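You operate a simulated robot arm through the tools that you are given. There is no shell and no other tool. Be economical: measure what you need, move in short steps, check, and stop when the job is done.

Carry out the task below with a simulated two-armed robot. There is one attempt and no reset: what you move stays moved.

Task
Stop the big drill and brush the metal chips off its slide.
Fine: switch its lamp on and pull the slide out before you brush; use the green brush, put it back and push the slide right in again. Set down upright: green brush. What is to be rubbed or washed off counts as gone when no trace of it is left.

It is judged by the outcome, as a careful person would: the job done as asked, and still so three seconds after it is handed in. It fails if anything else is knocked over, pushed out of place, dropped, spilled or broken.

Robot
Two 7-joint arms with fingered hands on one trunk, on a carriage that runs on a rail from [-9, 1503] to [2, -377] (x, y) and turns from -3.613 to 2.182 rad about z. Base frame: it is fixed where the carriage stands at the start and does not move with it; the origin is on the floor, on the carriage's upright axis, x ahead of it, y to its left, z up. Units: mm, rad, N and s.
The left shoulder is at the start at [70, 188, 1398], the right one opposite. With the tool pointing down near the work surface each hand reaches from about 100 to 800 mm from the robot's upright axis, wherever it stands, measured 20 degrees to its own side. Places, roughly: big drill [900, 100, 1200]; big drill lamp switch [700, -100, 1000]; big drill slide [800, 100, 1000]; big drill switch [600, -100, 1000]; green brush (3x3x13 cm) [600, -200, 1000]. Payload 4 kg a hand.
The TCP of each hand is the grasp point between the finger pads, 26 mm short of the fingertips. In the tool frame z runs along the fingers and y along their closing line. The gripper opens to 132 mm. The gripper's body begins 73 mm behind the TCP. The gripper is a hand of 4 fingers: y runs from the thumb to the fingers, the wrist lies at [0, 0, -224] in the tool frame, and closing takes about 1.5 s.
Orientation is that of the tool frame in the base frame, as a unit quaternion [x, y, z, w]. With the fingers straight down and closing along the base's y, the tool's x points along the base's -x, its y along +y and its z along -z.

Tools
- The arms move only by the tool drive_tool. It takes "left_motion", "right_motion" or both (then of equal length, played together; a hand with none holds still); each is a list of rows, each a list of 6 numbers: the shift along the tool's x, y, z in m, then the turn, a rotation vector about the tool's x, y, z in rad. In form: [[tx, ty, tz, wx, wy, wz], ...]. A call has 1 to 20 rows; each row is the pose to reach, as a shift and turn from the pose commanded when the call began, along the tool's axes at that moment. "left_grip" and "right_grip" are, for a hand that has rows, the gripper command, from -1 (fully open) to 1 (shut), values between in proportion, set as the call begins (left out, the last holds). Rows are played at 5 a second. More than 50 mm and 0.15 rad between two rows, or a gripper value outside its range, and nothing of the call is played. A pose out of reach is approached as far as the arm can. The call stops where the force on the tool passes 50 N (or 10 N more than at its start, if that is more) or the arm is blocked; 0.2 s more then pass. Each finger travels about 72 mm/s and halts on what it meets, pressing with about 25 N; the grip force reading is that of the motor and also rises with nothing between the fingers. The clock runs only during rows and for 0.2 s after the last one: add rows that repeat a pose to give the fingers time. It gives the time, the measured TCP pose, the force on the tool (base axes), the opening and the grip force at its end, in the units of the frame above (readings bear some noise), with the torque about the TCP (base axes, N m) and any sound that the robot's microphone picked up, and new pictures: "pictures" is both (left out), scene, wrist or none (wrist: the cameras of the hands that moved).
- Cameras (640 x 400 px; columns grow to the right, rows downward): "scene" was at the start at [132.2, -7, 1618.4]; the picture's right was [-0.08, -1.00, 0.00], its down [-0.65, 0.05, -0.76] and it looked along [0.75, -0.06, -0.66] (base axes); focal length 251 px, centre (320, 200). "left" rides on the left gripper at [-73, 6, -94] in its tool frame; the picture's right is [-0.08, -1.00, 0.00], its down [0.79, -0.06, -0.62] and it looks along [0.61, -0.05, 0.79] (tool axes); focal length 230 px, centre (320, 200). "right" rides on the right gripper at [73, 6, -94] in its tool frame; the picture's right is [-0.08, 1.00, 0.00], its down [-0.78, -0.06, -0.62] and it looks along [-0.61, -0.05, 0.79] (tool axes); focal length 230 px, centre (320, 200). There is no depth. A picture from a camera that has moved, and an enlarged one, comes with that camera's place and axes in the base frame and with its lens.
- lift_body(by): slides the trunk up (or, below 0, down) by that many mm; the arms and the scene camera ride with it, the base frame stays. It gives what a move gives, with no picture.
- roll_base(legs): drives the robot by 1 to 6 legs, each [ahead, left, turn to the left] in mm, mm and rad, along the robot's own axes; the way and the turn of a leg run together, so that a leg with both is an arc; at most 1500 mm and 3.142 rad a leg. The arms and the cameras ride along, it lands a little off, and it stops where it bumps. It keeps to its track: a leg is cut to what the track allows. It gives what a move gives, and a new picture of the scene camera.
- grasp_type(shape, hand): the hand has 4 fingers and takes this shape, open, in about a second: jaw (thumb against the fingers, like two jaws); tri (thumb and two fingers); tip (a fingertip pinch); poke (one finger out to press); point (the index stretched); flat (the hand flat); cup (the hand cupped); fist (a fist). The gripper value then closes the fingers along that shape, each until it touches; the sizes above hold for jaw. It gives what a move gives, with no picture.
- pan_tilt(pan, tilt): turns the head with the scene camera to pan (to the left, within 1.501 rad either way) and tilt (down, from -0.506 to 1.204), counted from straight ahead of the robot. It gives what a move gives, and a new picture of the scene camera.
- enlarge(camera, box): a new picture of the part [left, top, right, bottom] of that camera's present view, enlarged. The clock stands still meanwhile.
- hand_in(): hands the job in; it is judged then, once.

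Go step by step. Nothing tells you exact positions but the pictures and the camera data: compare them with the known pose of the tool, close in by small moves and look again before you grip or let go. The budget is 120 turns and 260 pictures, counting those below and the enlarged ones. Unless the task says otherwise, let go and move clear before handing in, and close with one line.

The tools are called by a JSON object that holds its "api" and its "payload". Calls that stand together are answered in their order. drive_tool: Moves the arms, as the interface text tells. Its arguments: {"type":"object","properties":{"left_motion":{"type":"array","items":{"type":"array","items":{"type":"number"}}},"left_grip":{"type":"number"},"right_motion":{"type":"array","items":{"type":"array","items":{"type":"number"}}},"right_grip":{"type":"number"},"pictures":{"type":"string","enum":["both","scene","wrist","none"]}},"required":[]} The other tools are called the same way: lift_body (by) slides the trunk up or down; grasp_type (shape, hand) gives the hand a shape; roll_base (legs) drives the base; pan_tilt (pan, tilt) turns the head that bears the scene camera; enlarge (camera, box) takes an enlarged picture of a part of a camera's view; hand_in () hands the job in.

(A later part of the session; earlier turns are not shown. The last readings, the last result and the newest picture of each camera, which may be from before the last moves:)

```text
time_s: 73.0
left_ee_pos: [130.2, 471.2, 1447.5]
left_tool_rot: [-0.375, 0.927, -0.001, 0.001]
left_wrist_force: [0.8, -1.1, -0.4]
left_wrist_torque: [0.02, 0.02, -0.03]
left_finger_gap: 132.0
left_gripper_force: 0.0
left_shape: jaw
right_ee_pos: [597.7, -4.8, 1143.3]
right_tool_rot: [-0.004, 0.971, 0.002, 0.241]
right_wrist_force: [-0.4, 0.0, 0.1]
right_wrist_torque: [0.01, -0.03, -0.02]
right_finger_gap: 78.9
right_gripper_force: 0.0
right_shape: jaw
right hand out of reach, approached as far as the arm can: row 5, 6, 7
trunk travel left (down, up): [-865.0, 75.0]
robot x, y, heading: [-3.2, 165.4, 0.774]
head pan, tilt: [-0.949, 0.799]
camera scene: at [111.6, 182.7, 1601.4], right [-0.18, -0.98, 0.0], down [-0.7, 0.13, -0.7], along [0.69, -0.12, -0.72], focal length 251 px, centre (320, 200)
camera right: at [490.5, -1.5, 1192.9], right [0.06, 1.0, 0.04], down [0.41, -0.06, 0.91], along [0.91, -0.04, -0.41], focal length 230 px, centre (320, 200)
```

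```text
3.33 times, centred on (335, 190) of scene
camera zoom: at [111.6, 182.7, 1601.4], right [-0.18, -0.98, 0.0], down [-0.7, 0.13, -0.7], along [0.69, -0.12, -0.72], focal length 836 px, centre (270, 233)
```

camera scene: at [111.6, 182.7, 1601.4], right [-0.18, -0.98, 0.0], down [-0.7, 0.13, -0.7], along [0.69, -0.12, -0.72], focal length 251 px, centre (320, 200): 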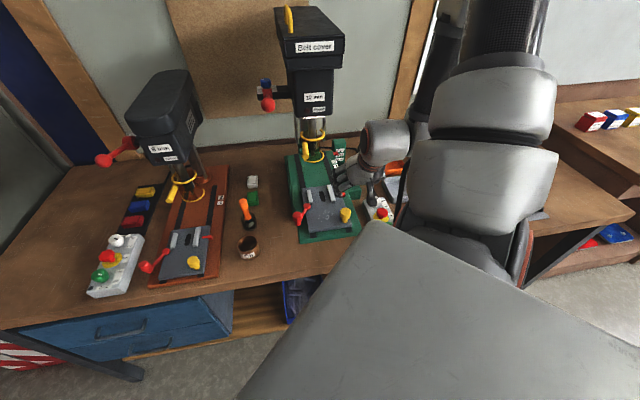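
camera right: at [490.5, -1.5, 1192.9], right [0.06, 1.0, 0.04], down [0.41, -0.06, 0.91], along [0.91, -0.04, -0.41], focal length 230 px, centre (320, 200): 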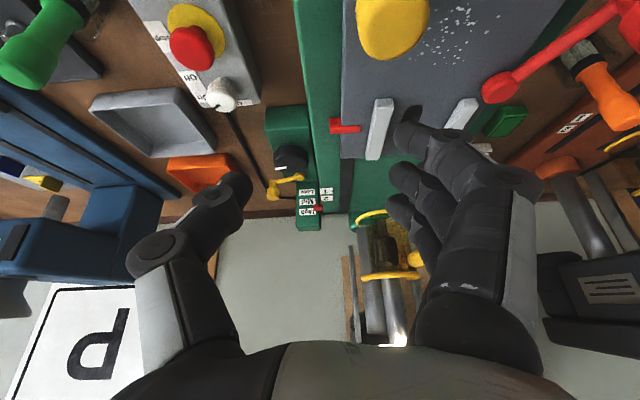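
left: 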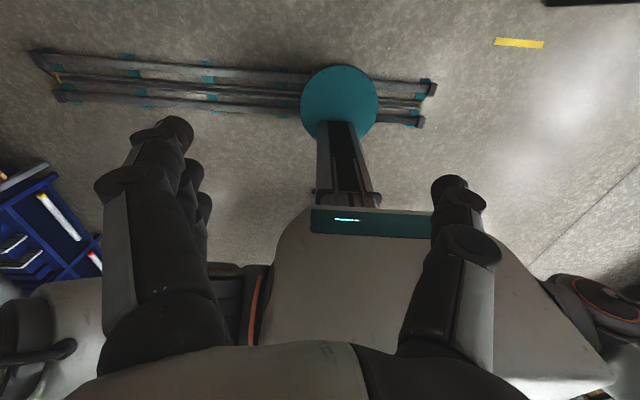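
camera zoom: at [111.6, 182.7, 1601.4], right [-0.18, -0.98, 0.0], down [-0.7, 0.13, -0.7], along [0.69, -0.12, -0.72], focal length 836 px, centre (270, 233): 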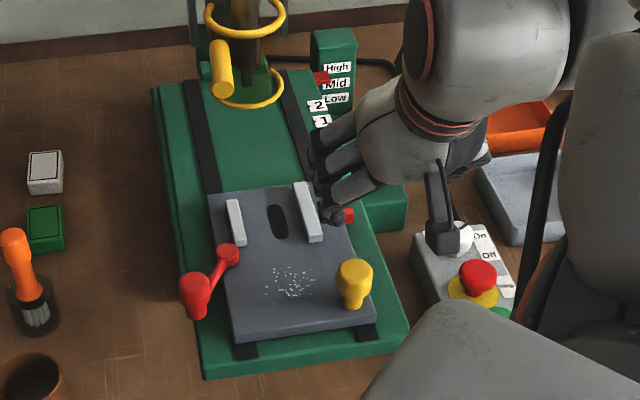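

The slide is out; chips are around (588, 86) on the plate. Next the brush: I'll bring the tool upright and drive the carriage back to the right.

{"api": "drive_tool", "payload": {"right_motion": [[0, 0, 0, 0, 0.12, 0], [0, 0, 0, 0, 0.24, 0], [0, 0, 0, 0, 0.36, 0], [0, 0, 0, 0, 0.49, 0]], "pictures": "none"}}

{"api": "roll_base", "payload": {"legs": [[-170, -176, 0]]}}

{"api": "enlarge", "payload": {"camera": "right", "box": [0, 0, 640, 400]}}

```text
time_s: 74.0
left_ee_pos: [131.4, 474.3, 1447.4]
left_tool_rot: [-0.376, 0.927, -0.001, 0.0]
left_wrist_force: [0.3, -0.2, -0.3]
left_wrist_torque: [0.03, 0.01, 0.0]
left_finger_gap: 131.7
left_gripper_force: 0.1
left_shape: jaw
right_ee_pos: [614.9, -10.4, 1146.4]
right_tool_rot: [-0.003, 0.999, -0.015, 0.051]
right_wrist_force: [-0.9, -0.7, 0.2]
right_wrist_torque: [0.06, -0.01, 0.01]
right_finger_gap: 79.0
right_gripper_force: 0.0
right_shape: jaw
right hand out of reach, approached as far as the arm can: row 3, 4
trunk travel left (down, up): [-865.0, 75.0]
robot x, y, heading: [0.2, 163.7, 0.773]
head pan, tilt: [-0.949, 0.799]
```

```text
time_s: 75.9
left_ee_pos: [130.4, 230.5, 1446.1]
left_tool_rot: [-0.377, 0.926, -0.001, -0.001]
left_wrist_force: [0.5, 0.8, -0.9]
left_wrist_torque: [-0.03, -0.02, 0.02]
left_finger_gap: 131.7
left_gripper_force: 0.2
left_shape: jaw
right_ee_pos: [616.8, -254.8, 1146.3]
right_tool_rot: [0.0, 0.999, -0.016, 0.051]
right_wrist_force: [0.2, 0.3, -0.7]
right_wrist_torque: [-0.04, 0.01, -0.02]
right_finger_gap: 79.1
right_gripper_force: 0.1
right_shape: jaw
trunk travel left (down, up): [-865.0, 75.0]
robot x, y, heading: [-1.3, -83.7, 0.768]
head pan, tilt: [-0.949, 0.799]
camera scene: at [113.7, -57.4, 1601.3], right [-0.18, -0.98, 0.0], down [-0.71, 0.12, -0.7], along [0.69, -0.12, -0.72], focal length 251 px, centre (320, 200)
```

scene: 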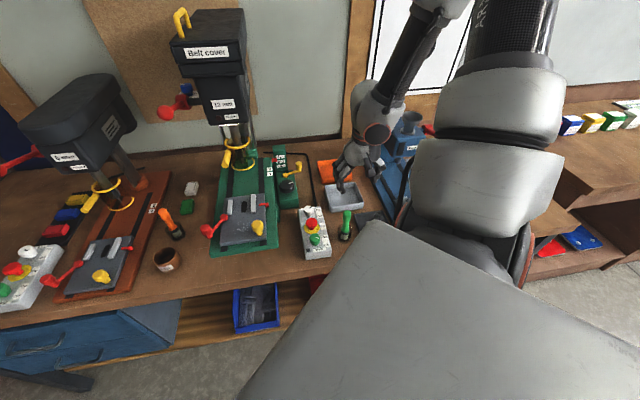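

```text
1.00 times, centred on (320, 200) of right (not enlarged: the box is as wide or as high as the picture)
camera zoom: at [534.1, -247.2, 1232.7], right [0.08, 1.0, -0.02], down [0.72, -0.04, 0.69], along [0.69, -0.07, -0.72], focal length 230 px, centre (320, 200)
```

zoom: 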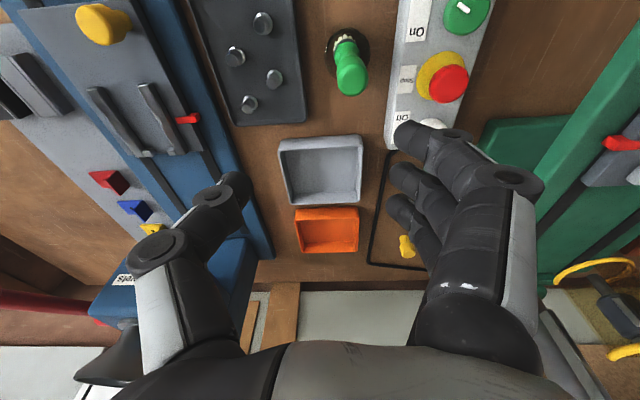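

The brush stands upright at about (593,-231), top near z 1035. I'll straighten the tool and move above it.

{"api": "drive_tool", "payload": {"right_motion": [[0.008, 0.008, 0.01, -0.016, 0.05, 0], [0.016, 0.016, 0.02, -0.032, 0.102, 0], [0.024, 0.024, 0.03, -0.032, 0.102, 0], [0.024, 0.024, 0.05, -0.032, 0.102, 0]], "pictures": "wrist"}}

{"api": "enlarge", "payload": {"camera": "scene", "box": [310, 170, 390, 250]}}

{"api": "enlarge", "payload": {"camera": "right", "box": [220, 60, 420, 220]}}

```text
time_s: 76.9
left_ee_pos: [132.6, 227.8, 1447.2]
left_tool_rot: [-0.378, 0.926, 0.0, 0.0]
left_wrist_force: [-0.7, 0.5, -0.1]
left_wrist_torque: [0.03, 0.03, 0.0]
left_finger_gap: 131.8
left_gripper_force: 0.0
left_shape: jaw
right_ee_pos: [597.9, -234.9, 1091.7]
right_tool_rot: [-0.001, 1.0, 0.001, -0.001]
right_wrist_force: [-0.6, -0.2, 0.2]
right_wrist_torque: [0.04, 0.0, -0.01]
right_finger_gap: 78.9
right_gripper_force: 0.0
right_shape: jaw
trunk travel left (down, up): [-865.0, 75.0]
robot x, y, heading: [0.8, -78.3, 0.768]
head pan, tilt: [-0.949, 0.799]
camera right: at [525.4, -231.2, 1186.7], right [0.08, 1.0, 0.0], down [0.79, -0.06, 0.62], along [0.61, -0.04, -0.79], focal length 230 px, centre (320, 200)
```

right: 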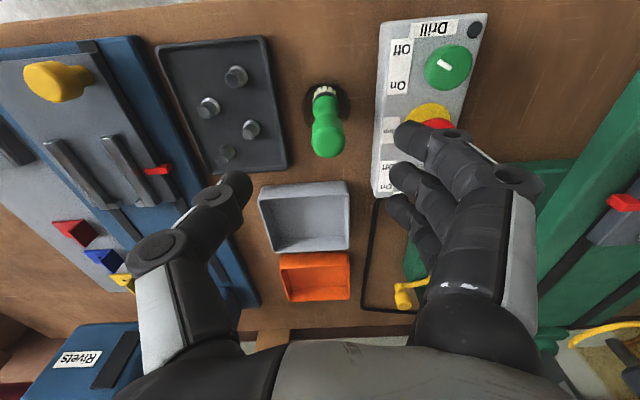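

```text
5.00 times, centred on (350, 210) of scene
camera zoom: at [115.1, -62.5, 1601.4], right [-0.18, -0.98, 0.0], down [-0.71, 0.13, -0.7], along [0.69, -0.12, -0.72], focal length 1254 px, centre (170, 150)
```

zoom: 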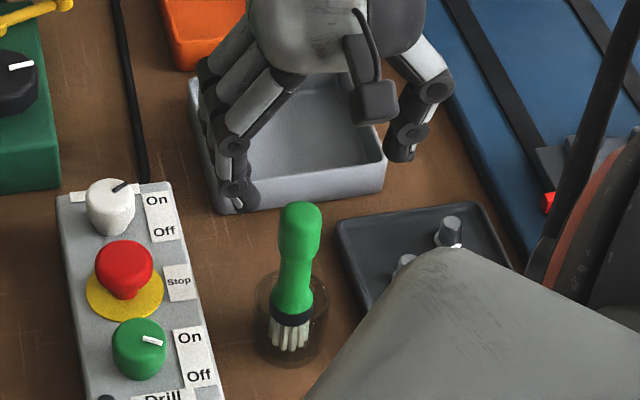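

```text
2.50 times, centred on (320, 140) of right
camera zoom: at [525.4, -231.2, 1186.7], right [0.08, 1.0, 0.0], down [0.79, -0.06, 0.62], along [0.61, -0.04, -0.79], focal length 575 px, centre (320, 350)
```

zoom: 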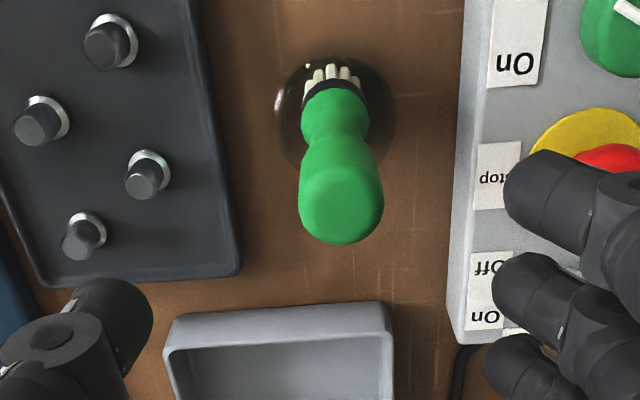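

Brush axis at (592.5,-229), top z≈1034. I'll shift over it and descend with the fingers open around it.

{"api": "drive_tool", "payload": {"right_motion": [[0.005, 0.006, 0.0, 0, 0, 0], [0.0055, 0.006, 0.025, 0, 0, 0], [0.0055, 0.006, 0.05, 0, 0, 0]], "pictures": "wrist"}}

{"api": "enlarge", "payload": {"camera": "scene", "box": [310, 170, 390, 250]}}

```text
time_s: 77.7
left_ee_pos: [134.3, 226.0, 1447.4]
left_tool_rot: [-0.377, 0.926, 0.0, -0.001]
left_wrist_force: [-0.3, -0.5, -0.5]
left_wrist_torque: [0.03, 0.0, 0.01]
left_finger_gap: 131.8
left_gripper_force: 0.0
left_shape: jaw
right_ee_pos: [593.5, -227.4, 1043.2]
right_tool_rot: [0.0, 1.0, 0.002, 0.0]
right_wrist_force: [-0.2, -0.1, -0.3]
right_wrist_torque: [0.03, 0.06, -0.01]
right_finger_gap: 78.8
right_gripper_force: 0.2
right_shape: jaw
trunk travel left (down, up): [-865.0, 75.0]
robot x, y, heading: [1.0, -82.4, 0.773]
head pan, tilt: [-0.949, 0.799]
camera right: at [520.5, -224.2, 1137.8], right [0.07, 1.0, 0.0], down [0.79, -0.06, 0.62], along [0.61, -0.04, -0.79], focal length 230 px, centre (320, 200)
```

right: 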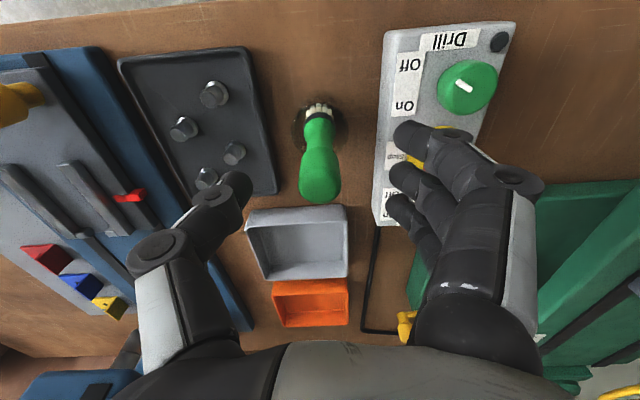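

```text
5.00 times, centred on (350, 210) of scene
camera zoom: at [115.7, -62.6, 1601.3], right [-0.18, -0.98, 0.0], down [-0.71, 0.13, -0.7], along [0.69, -0.12, -0.72], focal length 1254 px, centre (170, 150)
```

zoom: 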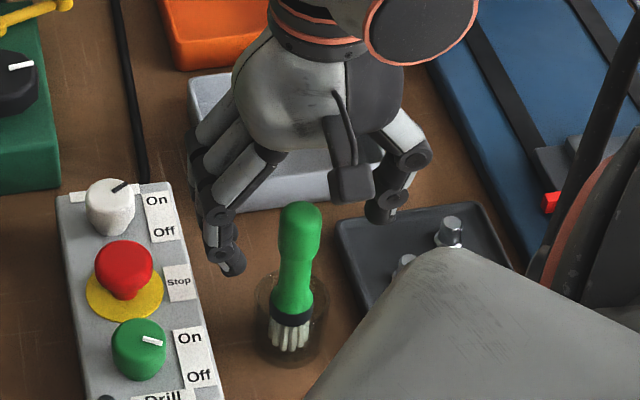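

Aligned. Descend 53 mm and look.

{"api": "drive_tool", "payload": {"right_motion": [[0, 0, 0.02, 0, 0, 0], [0, 0, 0.04, 0, 0, 0], [0, 0, 0.053, 0, 0, 0]], "pictures": "wrist"}}

```text
time_s: 78.5
left_ee_pos: [130.7, 228.4, 1446.4]
left_tool_rot: [-0.377, 0.926, 0.0, 0.0]
left_wrist_force: [0.1, 0.4, 0.2]
left_wrist_torque: [0.01, 0.01, -0.03]
left_finger_gap: 131.7
left_gripper_force: 0.1
left_shape: jaw
right_ee_pos: [590.5, -227.8, 991.0]
right_tool_rot: [-0.001, 1.0, 0.001, 0.0]
right_wrist_force: [-1.2, -0.1, -0.1]
right_wrist_torque: [0.0, 0.01, 0.03]
right_finger_gap: 79.0
right_gripper_force: 0.1
right_shape: jaw
trunk travel left (down, up): [-865.0, 75.0]
robot x, y, heading: [2.6, -82.0, 0.772]
head pan, tilt: [-0.949, 0.799]
camera right: at [517.8, -223.6, 1085.0], right [0.07, 1.0, 0.0], down [0.78, -0.06, 0.62], along [0.62, -0.04, -0.79], focal length 230 px, centre (320, 200)
```

right: 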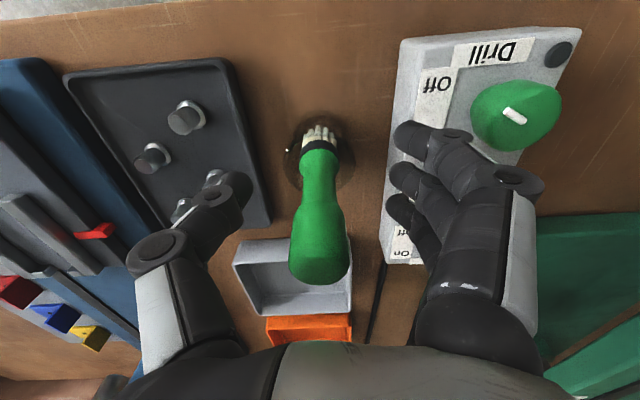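

Good. Close on the handle.

{"api": "drive_tool", "payload": {"right_motion": [[0, 0, 0, 0, 0, 0], [0, 0, 0, 0, 0, 0], [0, 0, 0, 0, 0, 0], [0, 0, 0, 0, 0, 0], [0, 0, 0, 0, 0, 0], [0, 0, 0, 0, 0, 0]], "right_grip": 1.0, "pictures": "wrist"}}

{"api": "enlarge", "payload": {"camera": "scene", "box": [310, 170, 390, 250]}}

```text
time_s: 79.9
left_ee_pos: [131.6, 228.1, 1445.5]
left_tool_rot: [-0.377, 0.926, -0.001, 0.0]
left_wrist_force: [-0.1, 0.0, -0.1]
left_wrist_torque: [0.0, -0.02, 0.0]
left_finger_gap: 131.8
left_gripper_force: 0.0
left_shape: jaw
right_ee_pos: [591.2, -227.3, 990.1]
right_tool_rot: [-0.001, 1.0, 0.0, 0.001]
right_wrist_force: [0.0, 0.2, 0.7]
right_wrist_torque: [0.02, 0.01, 0.01]
right_finger_gap: 1.5
right_gripper_force: 24.9
right_shape: jaw
trunk travel left (down, up): [-865.0, 75.0]
robot x, y, heading: [-2.6, -83.9, 0.774]
head pan, tilt: [-0.949, 0.799]
camera right: at [518.4, -223.8, 1084.8], right [0.07, 1.0, 0.0], down [0.79, -0.06, 0.62], along [0.61, -0.04, -0.79], focal length 230 px, centre (320, 200)
```

right: 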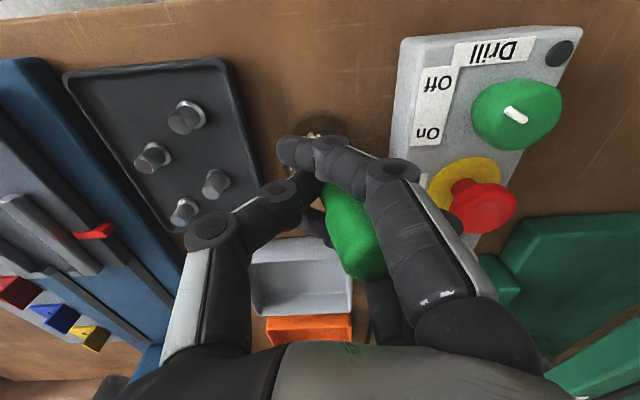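

```text
5.00 times, centred on (350, 210) of scene
camera zoom: at [113.9, -61.3, 1601.4], right [-0.18, -0.98, 0.0], down [-0.71, 0.13, -0.7], along [0.69, -0.12, -0.72], focal length 1254 px, centre (170, 150)
```

zoom: 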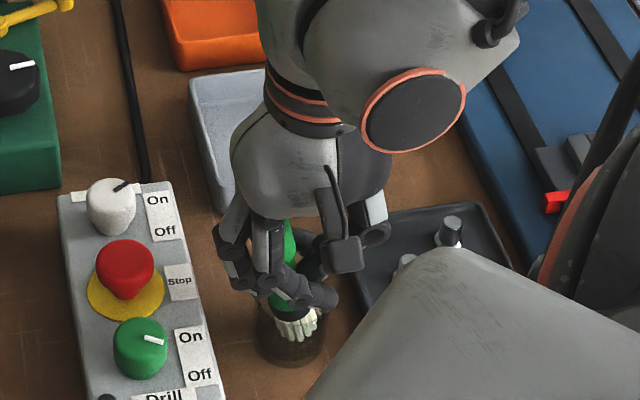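

I need a closer look at how the brush sits in the fingers.

{"api": "enlarge", "payload": {"camera": "right", "box": [240, 100, 440, 290]}}

{"api": "enlarge", "payload": {"camera": "scene", "box": [348, 200, 388, 250]}}

```text
2.11 times, centred on (340, 195) of right
camera zoom: at [518.4, -223.8, 1084.8], right [0.07, 1.0, 0.0], down [0.79, -0.06, 0.62], along [0.61, -0.04, -0.79], focal length 484 px, centre (278, 210)
```

zoom: 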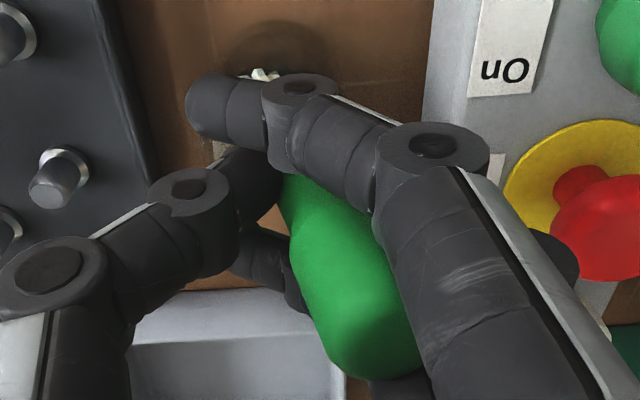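

```text
8.00 times, centred on (368, 225) of scene
camera zoom: at [113.9, -61.3, 1601.4], right [-0.18, -0.98, 0.0], down [-0.71, 0.13, -0.7], along [0.69, -0.12, -0.72], focal length 2007 px, centre (-64, 0)
```

zoom: 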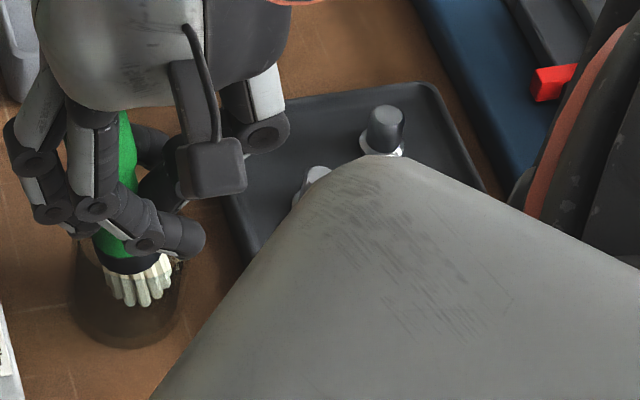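

The brush is caged in the fingers, leaning about 15–20°. I'll lift slowly and watch that the cup stays.

{"api": "drive_tool", "payload": {"right_motion": [[0, 0, -0.01, 0, 0, 0], [0, 0, -0.02, 0, 0, 0], [0, 0, -0.03, 0, 0, 0], [0, 0, -0.04, 0, 0, 0]], "pictures": "wrist"}}

{"api": "enlarge", "payload": {"camera": "scene", "box": [310, 170, 390, 250]}}

```text
time_s: 80.9
left_ee_pos: [130.6, 228.5, 1446.7]
left_tool_rot: [-0.377, 0.926, -0.001, 0.001]
left_wrist_force: [0.3, 0.0, 0.5]
left_wrist_torque: [0.01, -0.06, 0.01]
left_finger_gap: 132.0
left_gripper_force: 0.0
left_shape: jaw
right_ee_pos: [590.7, -228.7, 1029.6]
right_tool_rot: [-0.002, 1.0, 0.002, -0.001]
right_wrist_force: [0.7, 0.2, -0.1]
right_wrist_torque: [0.0, 0.02, 0.0]
right_finger_gap: 1.5
right_gripper_force: 25.4
right_shape: jaw
trunk travel left (down, up): [-865.0, 75.0]
robot x, y, heading: [1.0, -81.2, 0.775]
head pan, tilt: [-0.949, 0.799]
camera right: at [517.6, -224.5, 1124.7], right [0.07, 1.0, 0.0], down [0.79, -0.06, 0.62], along [0.61, -0.05, -0.79], focal length 230 px, centre (320, 200)
```

right: 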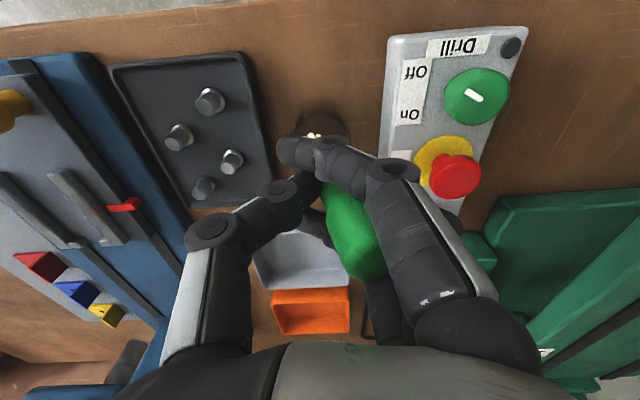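

```text
5.00 times, centred on (350, 210) of scene
camera zoom: at [113.4, -61.2, 1601.4], right [-0.18, -0.98, 0.0], down [-0.71, 0.13, -0.7], along [0.69, -0.12, -0.72], focal length 1254 px, centre (170, 150)
```

zoom: 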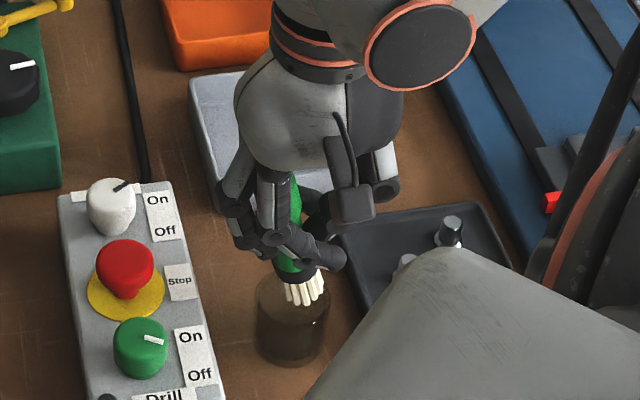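

The brush came out and the cup stayed. I'll raise the hand and trunk well above the slide's knob, then drive the carriage left so the brush comes over the chips.

{"api": "drive_tool", "payload": {"right_motion": [[0, 0, -0.03, 0, 0, 0], [0, 0, -0.06, 0, 0, 0], [0, 0, -0.09, 0, 0, 0], [0, 0, -0.1, 0, 0, 0]], "pictures": "none"}}

{"api": "lift_body", "payload": {"by": 75}}

{"api": "roll_base", "payload": {"legs": [[208, 215, 0]]}}

{"api": "enlarge", "payload": {"camera": "right", "box": [0, 0, 640, 400]}}

```text
time_s: 81.9
left_ee_pos: [130.7, 228.1, 1446.2]
left_tool_rot: [-0.378, 0.926, -0.001, 0.001]
left_wrist_force: [-0.5, -0.6, 0.0]
left_wrist_torque: [0.01, -0.01, 0.03]
left_finger_gap: 132.0
left_gripper_force: 0.0
left_shape: jaw
right_ee_pos: [591.3, -228.8, 1129.6]
right_tool_rot: [0.0, 1.0, 0.001, 0.0]
right_wrist_force: [-0.4, -0.1, -0.9]
right_wrist_torque: [0.07, -0.02, -0.03]
right_finger_gap: 1.3
right_gripper_force: 25.0
right_shape: jaw
trunk travel left (down, up): [-865.0, 75.0]
robot x, y, heading: [-0.3, -80.7, 0.769]
head pan, tilt: [-0.949, 0.799]
```

```text
time_s: 83.0
left_ee_pos: [131.2, 228.2, 1521.9]
left_tool_rot: [-0.377, 0.926, -0.001, 0.0]
left_wrist_force: [0.4, 0.1, 0.9]
left_wrist_torque: [0.01, 0.02, -0.02]
left_finger_gap: 131.9
left_gripper_force: 0.1
left_shape: jaw
right_ee_pos: [590.6, -230.6, 1204.8]
right_tool_rot: [0.0, 1.0, 0.001, 0.0]
right_wrist_force: [0.0, -0.3, -0.3]
right_wrist_torque: [-0.02, -0.01, 0.03]
right_finger_gap: 1.5
right_gripper_force: 24.6
right_shape: jaw
trunk travel left (down, up): [-940.0, 0.0]
robot x, y, heading: [1.5, -81.9, 0.77]
head pan, tilt: [-0.949, 0.799]
```

```text
time_s: 85.0
left_ee_pos: [131.0, 520.5, 1523.1]
left_tool_rot: [-0.374, 0.927, 0.001, 0.001]
left_wrist_force: [0.4, 0.3, 0.0]
left_wrist_torque: [-0.03, 0.05, -0.02]
left_finger_gap: 131.6
left_gripper_force: 0.1
left_shape: jaw
right_ee_pos: [588.8, 61.3, 1204.4]
right_tool_rot: [0.002, 1.0, 0.002, 0.0]
right_wrist_force: [-0.6, -0.3, -0.9]
right_wrist_torque: [0.0, 0.03, -0.01]
right_finger_gap: 1.4
right_gripper_force: 25.0
right_shape: jaw
trunk travel left (down, up): [-940.0, 0.0]
robot x, y, heading: [2.1, 215.7, 0.769]
head pan, tilt: [-0.949, 0.799]
camera scene: at [112.2, 230.6, 1676.5], right [-0.18, -0.98, 0.0], down [-0.71, 0.13, -0.7], along [0.69, -0.12, -0.72], focal length 251 px, centre (320, 200)
```

scene: 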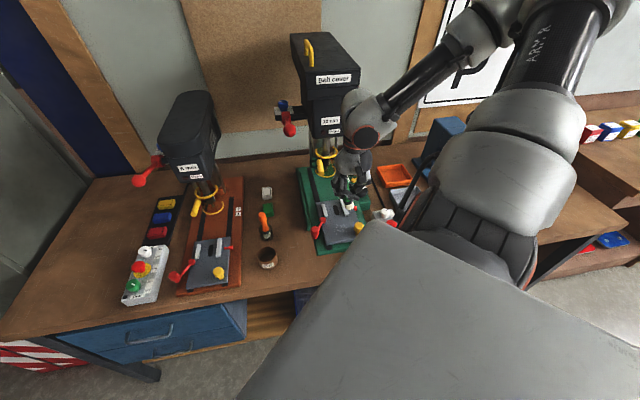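

```text
1.00 times, centred on (320, 200) of right (not enlarged: the box is as wide or as high as the picture)
camera zoom: at [516.0, 65.2, 1299.2], right [0.08, 1.0, 0.0], down [0.79, -0.06, 0.62], along [0.61, -0.05, -0.79], focal length 230 px, centre (320, 200)
```

zoom: 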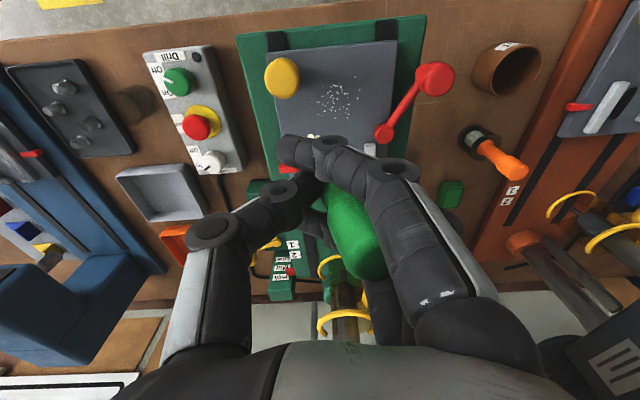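

Chips span about x 558–604, y 52–106, between the yellow knob and red lever. I'll move the brush over their far edge and come down close to the plate.

{"api": "drive_tool", "payload": {"right_motion": [[-0.01, 0, 0.02, 0, 0, 0], [-0.018, 0, 0.04, 0, 0, 0], [-0.018, 0, 0.06, 0, 0, 0], [-0.018, 0, 0.074, 0, 0, 0]], "pictures": "wrist"}}

{"api": "enlarge", "payload": {"camera": "scene", "box": [300, 160, 390, 250]}}

```text
time_s: 86.0
left_ee_pos: [128.4, 524.3, 1521.0]
left_tool_rot: [-0.375, 0.927, -0.001, 0.0]
left_wrist_force: [0.4, 0.0, -0.7]
left_wrist_torque: [-0.02, -0.01, 0.01]
left_finger_gap: 131.8
left_gripper_force: 0.0
left_shape: jaw
right_ee_pos: [604.8, 65.7, 1131.7]
right_tool_rot: [0.001, 1.0, 0.001, 0.001]
right_wrist_force: [-1.4, 0.7, 7.8]
right_wrist_torque: [-0.01, -0.09, 0.02]
right_finger_gap: 1.6
right_gripper_force: 24.9
right_shape: jaw
trunk travel left (down, up): [-940.0, 0.0]
robot x, y, heading: [-4.7, 219.1, 0.768]
head pan, tilt: [-0.949, 0.799]
camera right: at [532.5, 70.7, 1226.7], right [0.08, 1.0, 0.0], down [0.78, -0.06, 0.62], along [0.62, -0.05, -0.79], focal length 230 px, centre (320, 200)
```

right: 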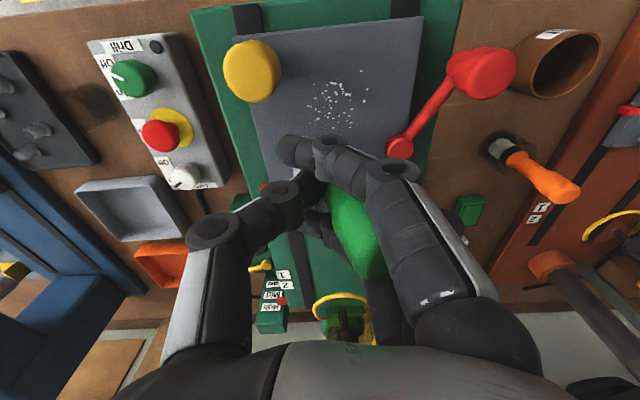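

```text
4.44 times, centred on (345, 205) of scene
camera zoom: at [110.3, 236.1, 1676.8], right [-0.18, -0.98, 0.0], down [-0.7, 0.13, -0.7], along [0.69, -0.13, -0.72], focal length 1115 px, centre (209, 178)
```

zoom: 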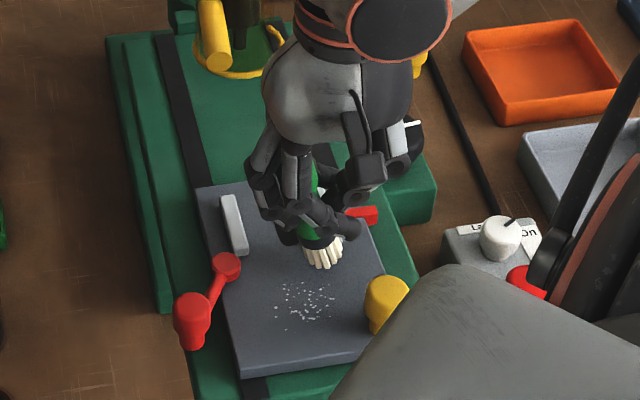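

The bristles touch the plate (8 N), about 31 mm beyond and 21 mm right of the chips' centre. I'll sweep in rows across the whole patch.

{"api": "drive_tool", "payload": {"right_motion": [[0.012, -0.004, 0.001, 0, 0, 0], [0.012, 0.02, 0.001, 0, 0, 0], [0.012, 0.045, 0.001, 0, 0, 0], [0.024, 0.045, 0.001, 0, 0, 0], [0.024, 0.02, 0.001, 0, 0, 0], [0.024, -0.004, 0.001, 0, 0, 0], [0.036, 0.0, 0.001, 0, 0, 0], [0.036, 0.022, 0.001, 0, 0, 0], [0.036, 0.047, 0.001, 0, 0, 0], [0.048, 0.047, 0.001, 0, 0, 0], [0.048, 0.024, 0.001, 0, 0, 0], [0.048, 0.004, 0.001, 0, 0, 0], [0.056, 0.006, 0.001, 0, 0, 0], [0.056, 0.026, 0.001, 0, 0, 0], [0.056, 0.047, 0.001, 0, 0, 0]], "pictures": "wrist"}}

{"api": "enlarge", "payload": {"camera": "scene", "box": [300, 160, 390, 250]}}

```text
time_s: 89.2
left_ee_pos: [130.4, 522.9, 1521.7]
left_tool_rot: [-0.375, 0.927, 0.0, -0.001]
left_wrist_force: [0.6, 0.4, 0.2]
left_wrist_torque: [-0.02, 0.0, 0.02]
left_finger_gap: 131.7
left_gripper_force: 0.0
left_shape: jaw
right_ee_pos: [550.5, 110.1, 1129.3]
right_tool_rot: [0.002, 1.0, 0.002, -0.001]
right_wrist_force: [-0.6, -0.2, -0.6]
right_wrist_torque: [-0.02, 0.0, 0.01]
right_finger_gap: 0.5
right_gripper_force: 24.7
right_shape: jaw
trunk travel left (down, up): [-940.0, 0.0]
robot x, y, heading: [-0.7, 213.8, 0.771]
head pan, tilt: [-0.949, 0.799]
camera right: at [478.0, 114.6, 1223.2], right [0.08, 1.0, 0.0], down [0.79, -0.06, 0.62], along [0.61, -0.05, -0.79], focal length 230 px, centre (320, 200)
```

right: 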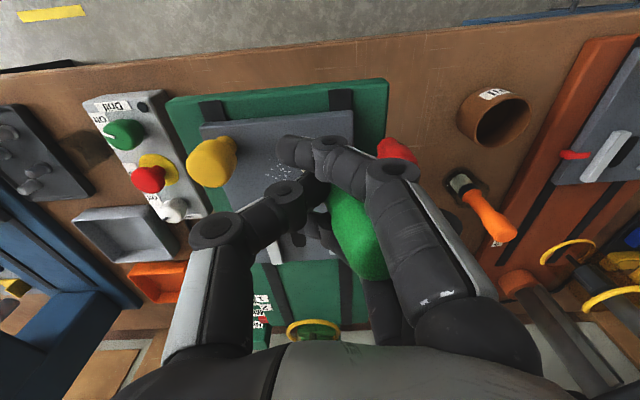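

```text
4.44 times, centred on (345, 205) of scene
camera zoom: at [112.9, 233.8, 1676.4], right [-0.18, -0.98, 0.0], down [-0.71, 0.13, -0.7], along [0.69, -0.13, -0.72], focal length 1115 px, centre (209, 178)
```

zoom: 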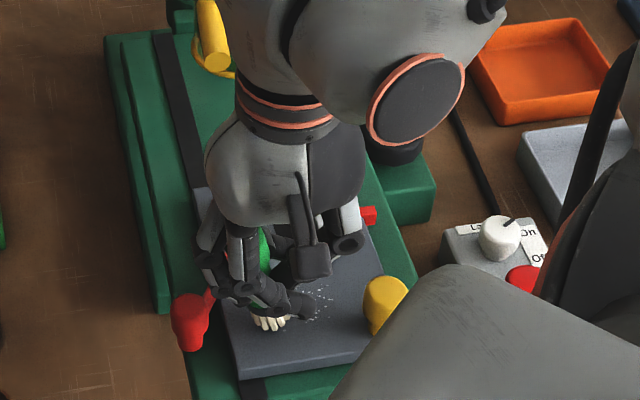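

Part of the chips are gone, but contact was lost; the rest are about 40 mm to the right of the bristles. I'll press 4 mm lower and sweep over them.

{"api": "drive_tool", "payload": {"right_motion": [[0, 0, 0.004, 0, 0, 0], [0, -0.025, 0.004, 0, 0, 0], [0, -0.05, 0.005, 0, 0, 0], [-0.01, -0.05, 0.005, 0, 0, 0], [-0.01, -0.025, 0.005, 0, 0, 0], [-0.01, 0.0, 0.005, 0, 0, 0], [-0.02, 0.0, 0.005, 0, 0, 0], [-0.02, -0.025, 0.005, 0, 0, 0], [-0.02, -0.05, 0.005, 0, 0, 0], [-0.03, -0.05, 0.005, 0, 0, 0], [-0.03, -0.025, 0.005, 0, 0, 0], [-0.03, 0.0, 0.005, 0, 0, 0]], "pictures": "wrist"}}

{"api": "enlarge", "payload": {"camera": "scene", "box": [300, 160, 390, 250]}}

```text
time_s: 91.8
left_ee_pos: [131.3, 523.0, 1521.1]
left_tool_rot: [-0.375, 0.927, 0.0, 0.001]
left_wrist_force: [-1.4, 0.6, 0.8]
left_wrist_torque: [-0.01, 0.04, 0.02]
left_finger_gap: 131.9
left_gripper_force: 0.2
left_shape: jaw
right_ee_pos: [581.0, 110.7, 1126.1]
right_tool_rot: [0.001, 1.0, 0.001, 0.0]
right_wrist_force: [-0.2, 0.1, -0.9]
right_wrist_torque: [-0.05, -0.02, 0.0]
right_finger_gap: 0.0
right_gripper_force: 25.1
right_shape: jaw
trunk travel left (down, up): [-940.0, 0.0]
robot x, y, heading: [3.2, 216.3, 0.771]
head pan, tilt: [-0.949, 0.799]
camera right: at [508.4, 115.1, 1220.1], right [0.08, 1.0, 0.0], down [0.79, -0.06, 0.62], along [0.61, -0.05, -0.79], focal length 230 px, centre (320, 200)
```

right: 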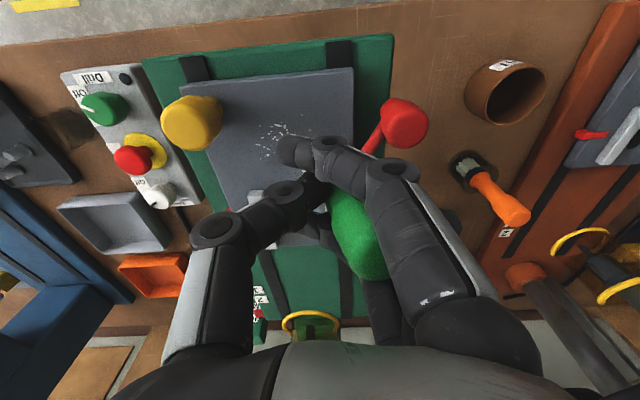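

```text
4.44 times, centred on (345, 205) of scene
camera zoom: at [112.3, 234.4, 1676.4], right [-0.18, -0.98, 0.0], down [-0.71, 0.13, -0.7], along [0.69, -0.13, -0.72], focal length 1115 px, centre (209, 178)
```

zoom: 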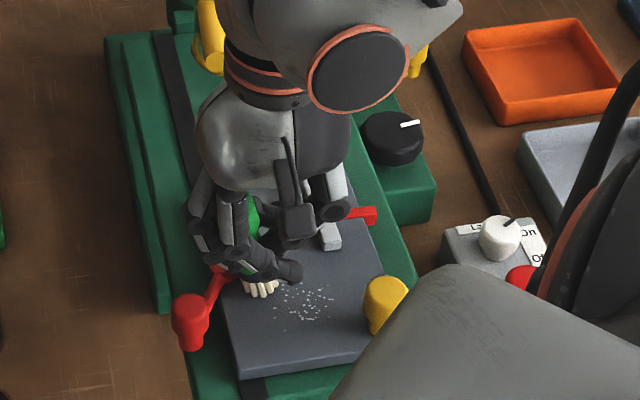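

The chips look unchanged, so the bristles weren't touching. I'll place them over the chips' centre and press down until I read a clear force.

{"api": "drive_tool", "payload": {"right_motion": [[0.006, -0.014, 0, 0, 0, 0], [0.011, -0.028, 0, 0, 0, 0], [0.011, -0.028, 0.003, 0, 0, 0], [0.011, -0.028, 0.006, 0, 0, 0]], "pictures": "none"}}

{"api": "enlarge", "payload": {"camera": "scene", "box": [310, 190, 380, 250]}}

```text
time_s: 92.8
left_ee_pos: [125.8, 524.1, 1522.4]
left_tool_rot: [-0.374, 0.927, -0.001, 0.001]
left_wrist_force: [0.4, -0.7, -0.3]
left_wrist_torque: [0.0, 0.0, -0.03]
left_finger_gap: 131.8
left_gripper_force: 0.0
left_shape: jaw
right_ee_pos: [567.4, 83.3, 1121.4]
right_tool_rot: [-0.001, 1.0, 0.001, 0.002]
right_wrist_force: [-2.0, -0.8, 23.1]
right_wrist_torque: [0.03, -0.31, 0.05]
right_finger_gap: 1.2
right_gripper_force: 24.9
right_shape: jaw
trunk travel left (down, up): [-940.0, 0.0]
robot x, y, heading: [0.2, 213.1, 0.77]
head pan, tilt: [-0.949, 0.799]
```

```text
6.67 times, centred on (345, 220) of scene
camera zoom: at [107.3, 235.3, 1677.1], right [-0.18, -0.98, 0.0], down [-0.7, 0.13, -0.7], along [0.69, -0.13, -0.71], focal length 1672 px, centre (153, 67)
```

zoom: 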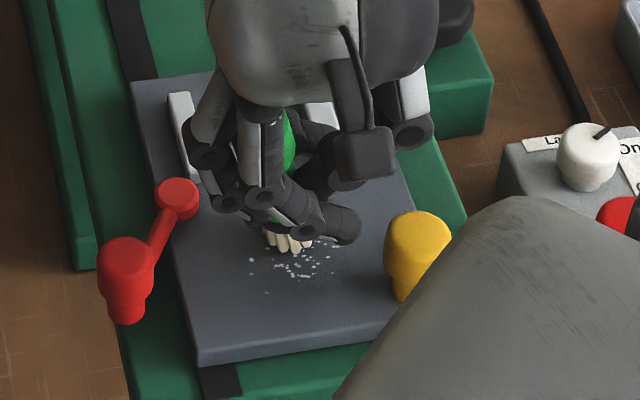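

Now 23 N of contact, at the far edge of the chips. Sweep the patch from here, toward the robot.

{"api": "drive_tool", "payload": {"right_motion": [[0, 0.022, 0.0, 0, 0, 0], [0, 0, 0.0, 0, 0, 0], [0, -0.026, 0, 0, 0, 0], [0.01, -0.026, 0.001, 0, 0, 0], [0.01, 0.0, 0.001, 0, 0, 0], [0.01, 0.024, 0.001, 0, 0, 0], [0.02, 0.024, 0.001, 0, 0, 0], [0.02, 0.0, 0.001, 0, 0, 0], [0.02, -0.026, 0.001, 0, 0, 0], [0.03, -0.024, 0.001, 0, 0, 0], [0.03, 0.0, 0.001, 0, 0, 0], [0.03, 0.024, 0.001, 0, 0, 0], [0.04, 0.024, 0.001, 0, 0, 0], [0.04, 0.0, 0.001, 0, 0, 0], [0.04, -0.02, 0.001, 0, 0, 0]], "pictures": "none"}}

{"api": "enlarge", "payload": {"camera": "scene", "box": [310, 190, 380, 250]}}

```text
time_s: 96.0
left_ee_pos: [130.9, 518.1, 1523.0]
left_tool_rot: [-0.375, 0.927, 0.002, 0.001]
left_wrist_force: [-0.1, 0.3, 0.1]
left_wrist_torque: [0.03, -0.01, -0.01]
left_finger_gap: 131.8
left_gripper_force: 0.0
left_shape: jaw
right_ee_pos: [530.2, 58.9, 1118.6]
right_tool_rot: [-0.001, 1.0, 0.003, 0.0]
right_wrist_force: [-2.2, 1.0, 4.8]
right_wrist_torque: [0.23, -0.04, 0.04]
right_finger_gap: 0.0
right_gripper_force: 25.0
right_shape: jaw
trunk travel left (down, up): [-940.0, 0.0]
robot x, y, heading: [-0.1, 214.2, 0.771]
head pan, tilt: [-0.949, 0.799]
```

```text
6.67 times, centred on (345, 220) of scene
camera zoom: at [111.8, 229.8, 1676.6], right [-0.18, -0.98, 0.0], down [-0.7, 0.13, -0.7], along [0.69, -0.12, -0.72], focal length 1672 px, centre (153, 67)
```

zoom: 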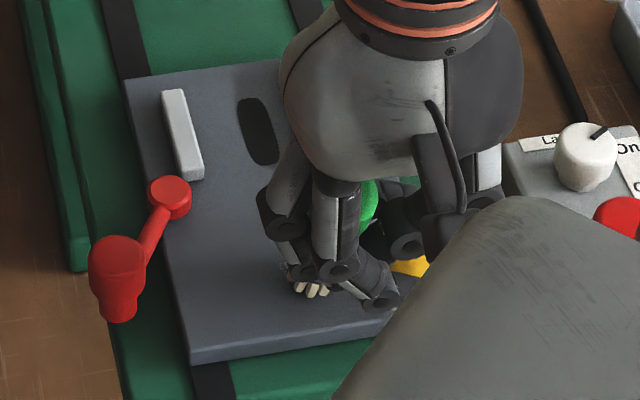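

The chips seem gone. I'll lift clear and inspect the plate.

{"api": "drive_tool", "payload": {"right_motion": [[0, 0, -0.03, 0, 0, 0], [0, 0, -0.06, 0, 0, 0], [-0.03, 0, -0.085, 0, 0, 0], [-0.06, 0, -0.085, 0, 0, 0]], "pictures": "wrist"}}

{"api": "enlarge", "payload": {"camera": "scene", "box": [310, 180, 380, 250]}}

{"api": "enlarge", "payload": {"camera": "right", "box": [230, 40, 430, 180]}}

```text
time_s: 97.0
left_ee_pos: [132.8, 524.8, 1520.3]
left_tool_rot: [-0.375, 0.927, -0.001, -0.001]
left_wrist_force: [0.4, 0.6, 0.3]
left_wrist_torque: [-0.01, 0.01, -0.02]
left_finger_gap: 131.8
left_gripper_force: 0.1
left_shape: jaw
right_ee_pos: [593.9, 65.3, 1192.1]
right_tool_rot: [-0.011, 0.999, -0.008, 0.032]
right_wrist_force: [-0.9, -2.2, -1.2]
right_wrist_torque: [0.19, -0.02, -0.01]
right_finger_gap: 0.0
right_gripper_force: 24.4
right_shape: jaw
right hand out of reach, approached as far as the arm can: row 3, 4
trunk travel left (down, up): [-940.0, 0.0]
robot x, y, heading: [-0.2, 213.9, 0.764]
head pan, tilt: [-0.949, 0.799]
camera right: at [515.8, 68.9, 1281.5], right [0.06, 1.0, -0.01], down [0.75, -0.04, 0.67], along [0.66, -0.05, -0.75], focal length 230 px, centre (320, 200)
```

right: 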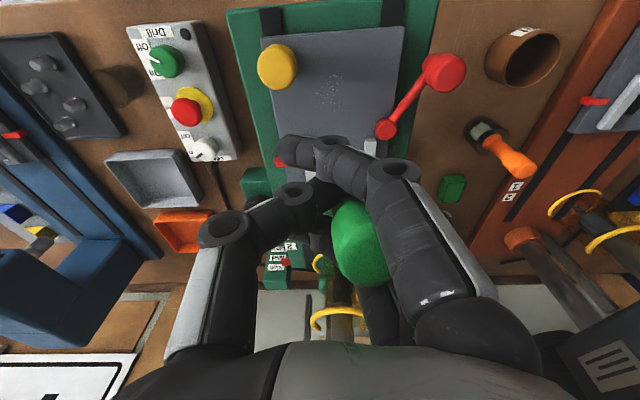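

```text
5.71 times, centred on (345, 215) of scene
camera zoom: at [114.0, 236.6, 1676.2], right [-0.18, -0.98, 0.0], down [-0.71, 0.13, -0.7], along [0.68, -0.13, -0.72], focal length 1433 px, centre (177, 114)
```

zoom: 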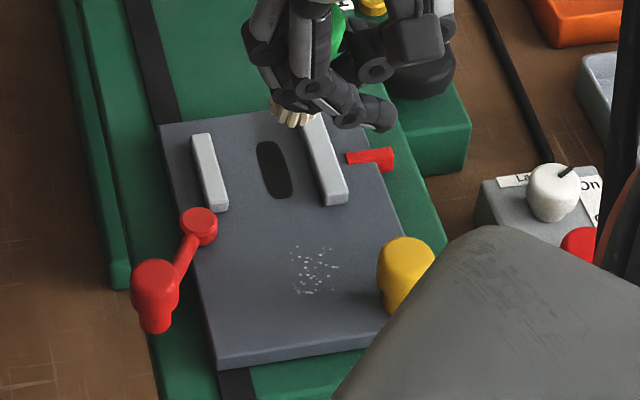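

```text
2.86 times, centred on (330, 110) of right
camera zoom: at [515.8, 68.9, 1281.5], right [0.06, 1.0, -0.01], down [0.75, -0.04, 0.67], along [0.66, -0.05, -0.75], focal length 657 px, centre (291, 457)
```

zoom: 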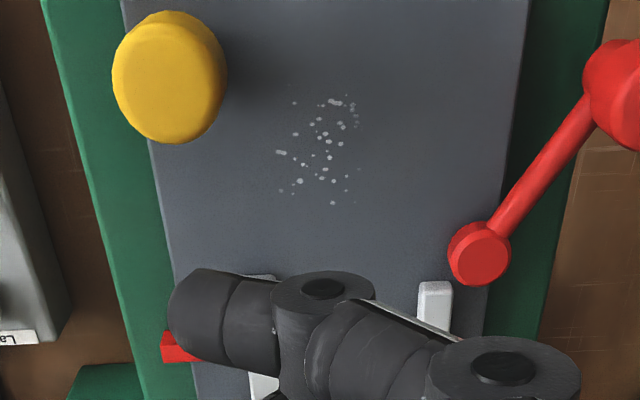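

About half the chips remain; they fade with each firm stroke. I'll go back down on them and press firmly.

{"api": "drive_tool", "payload": {"right_motion": [[0.008, 0.004, 0.02, -0.007, 0.03, 0], [0.016, 0.008, 0.04, -0.015, 0.064, 0], [0.024, 0.013, 0.062, -0.015, 0.064, 0], [0.024, 0.013, 0.067, -0.015, 0.064, 0], [0.024, 0.013, 0.071, -0.015, 0.064, 0]], "pictures": "none"}}

{"api": "enlarge", "payload": {"camera": "scene", "box": [310, 180, 380, 250]}}

```text
time_s: 98.2
left_ee_pos: [131.4, 522.9, 1521.7]
left_tool_rot: [-0.374, 0.927, -0.001, 0.0]
left_wrist_force: [-0.3, -0.8, 0.4]
left_wrist_torque: [0.01, 0.04, -0.01]
left_finger_gap: 132.0
left_gripper_force: 0.1
left_shape: jaw
right_ee_pos: [569.4, 72.7, 1120.3]
right_tool_rot: [0.003, 1.0, 0.002, -0.004]
right_wrist_force: [-0.6, 0.2, -0.7]
right_wrist_torque: [-0.01, 0.02, 0.03]
right_finger_gap: 0.0
right_gripper_force: 25.1
right_shape: jaw
trunk travel left (down, up): [-940.0, 0.0]
robot x, y, heading: [-1.5, 215.6, 0.767]
head pan, tilt: [-0.949, 0.799]
```

```text
5.71 times, centred on (345, 215) of scene
camera zoom: at [112.9, 234.7, 1676.4], right [-0.18, -0.98, 0.0], down [-0.71, 0.13, -0.7], along [0.69, -0.13, -0.72], focal length 1433 px, centre (177, 114)
```

zoom: 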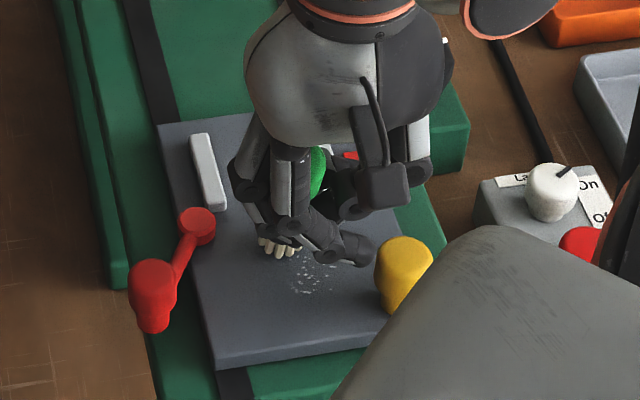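

The bristles sit about 20 mm left of the chips and just off the plate. I'll press about 5 mm lower and sweep to the right across them in several passes.

{"api": "drive_tool", "payload": {"right_motion": [[0, 0, 0.004, 0, 0, 0], [0, -0.02, 0.005, 0, 0, 0], [0, -0.04, 0.005, 0, 0, 0], [0.01, -0.04, 0.005, 0, 0, 0], [0.01, -0.02, 0.005, 0, 0, 0], [0.01, 0.0, 0.005, 0, 0, 0], [0.02, 0.0, 0.005, 0, 0, 0], [0.02, -0.02, 0.005, 0, 0, 0], [0.02, -0.04, 0.005, 0, 0, 0], [0.03, -0.04, 0.005, 0, 0, 0], [0.03, -0.02, 0.005, 0, 0, 0], [0.03, 0.0, 0.005, 0, 0, 0]], "pictures": "none"}}

{"api": "enlarge", "payload": {"camera": "scene", "box": [310, 180, 380, 250]}}

```text
time_s: 100.8
left_ee_pos: [131.8, 524.7, 1521.2]
left_tool_rot: [-0.375, 0.927, -0.001, -0.001]
left_wrist_force: [-0.2, -0.2, 0.8]
left_wrist_torque: [-0.01, 0.03, 0.02]
left_finger_gap: 131.7
left_gripper_force: 0.0
left_shape: jaw
right_ee_pos: [539.3, 75.7, 1114.7]
right_tool_rot: [0.003, 1.0, 0.0, -0.004]
right_wrist_force: [-0.3, 0.1, 0.8]
right_wrist_torque: [-0.01, -0.02, -0.02]
right_finger_gap: 0.0
right_gripper_force: 25.4
right_shape: jaw
trunk travel left (down, up): [-940.0, 0.0]
robot x, y, heading: [4.1, 213.5, 0.766]
head pan, tilt: [-0.949, 0.799]
```

```text
5.71 times, centred on (345, 215) of scene
camera zoom: at [113.3, 237.4, 1676.3], right [-0.18, -0.98, 0.0], down [-0.71, 0.13, -0.7], along [0.69, -0.13, -0.72], focal length 1433 px, centre (177, 114)
```

zoom: 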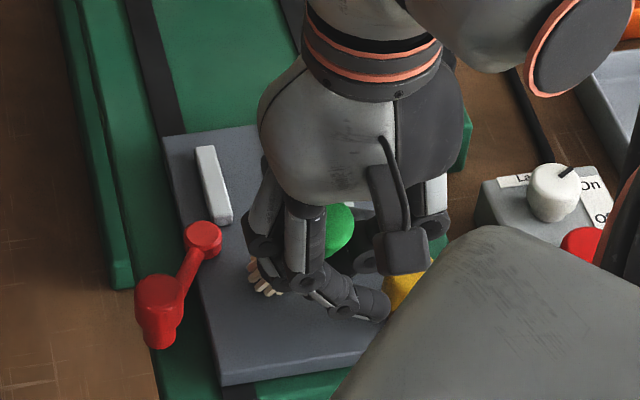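

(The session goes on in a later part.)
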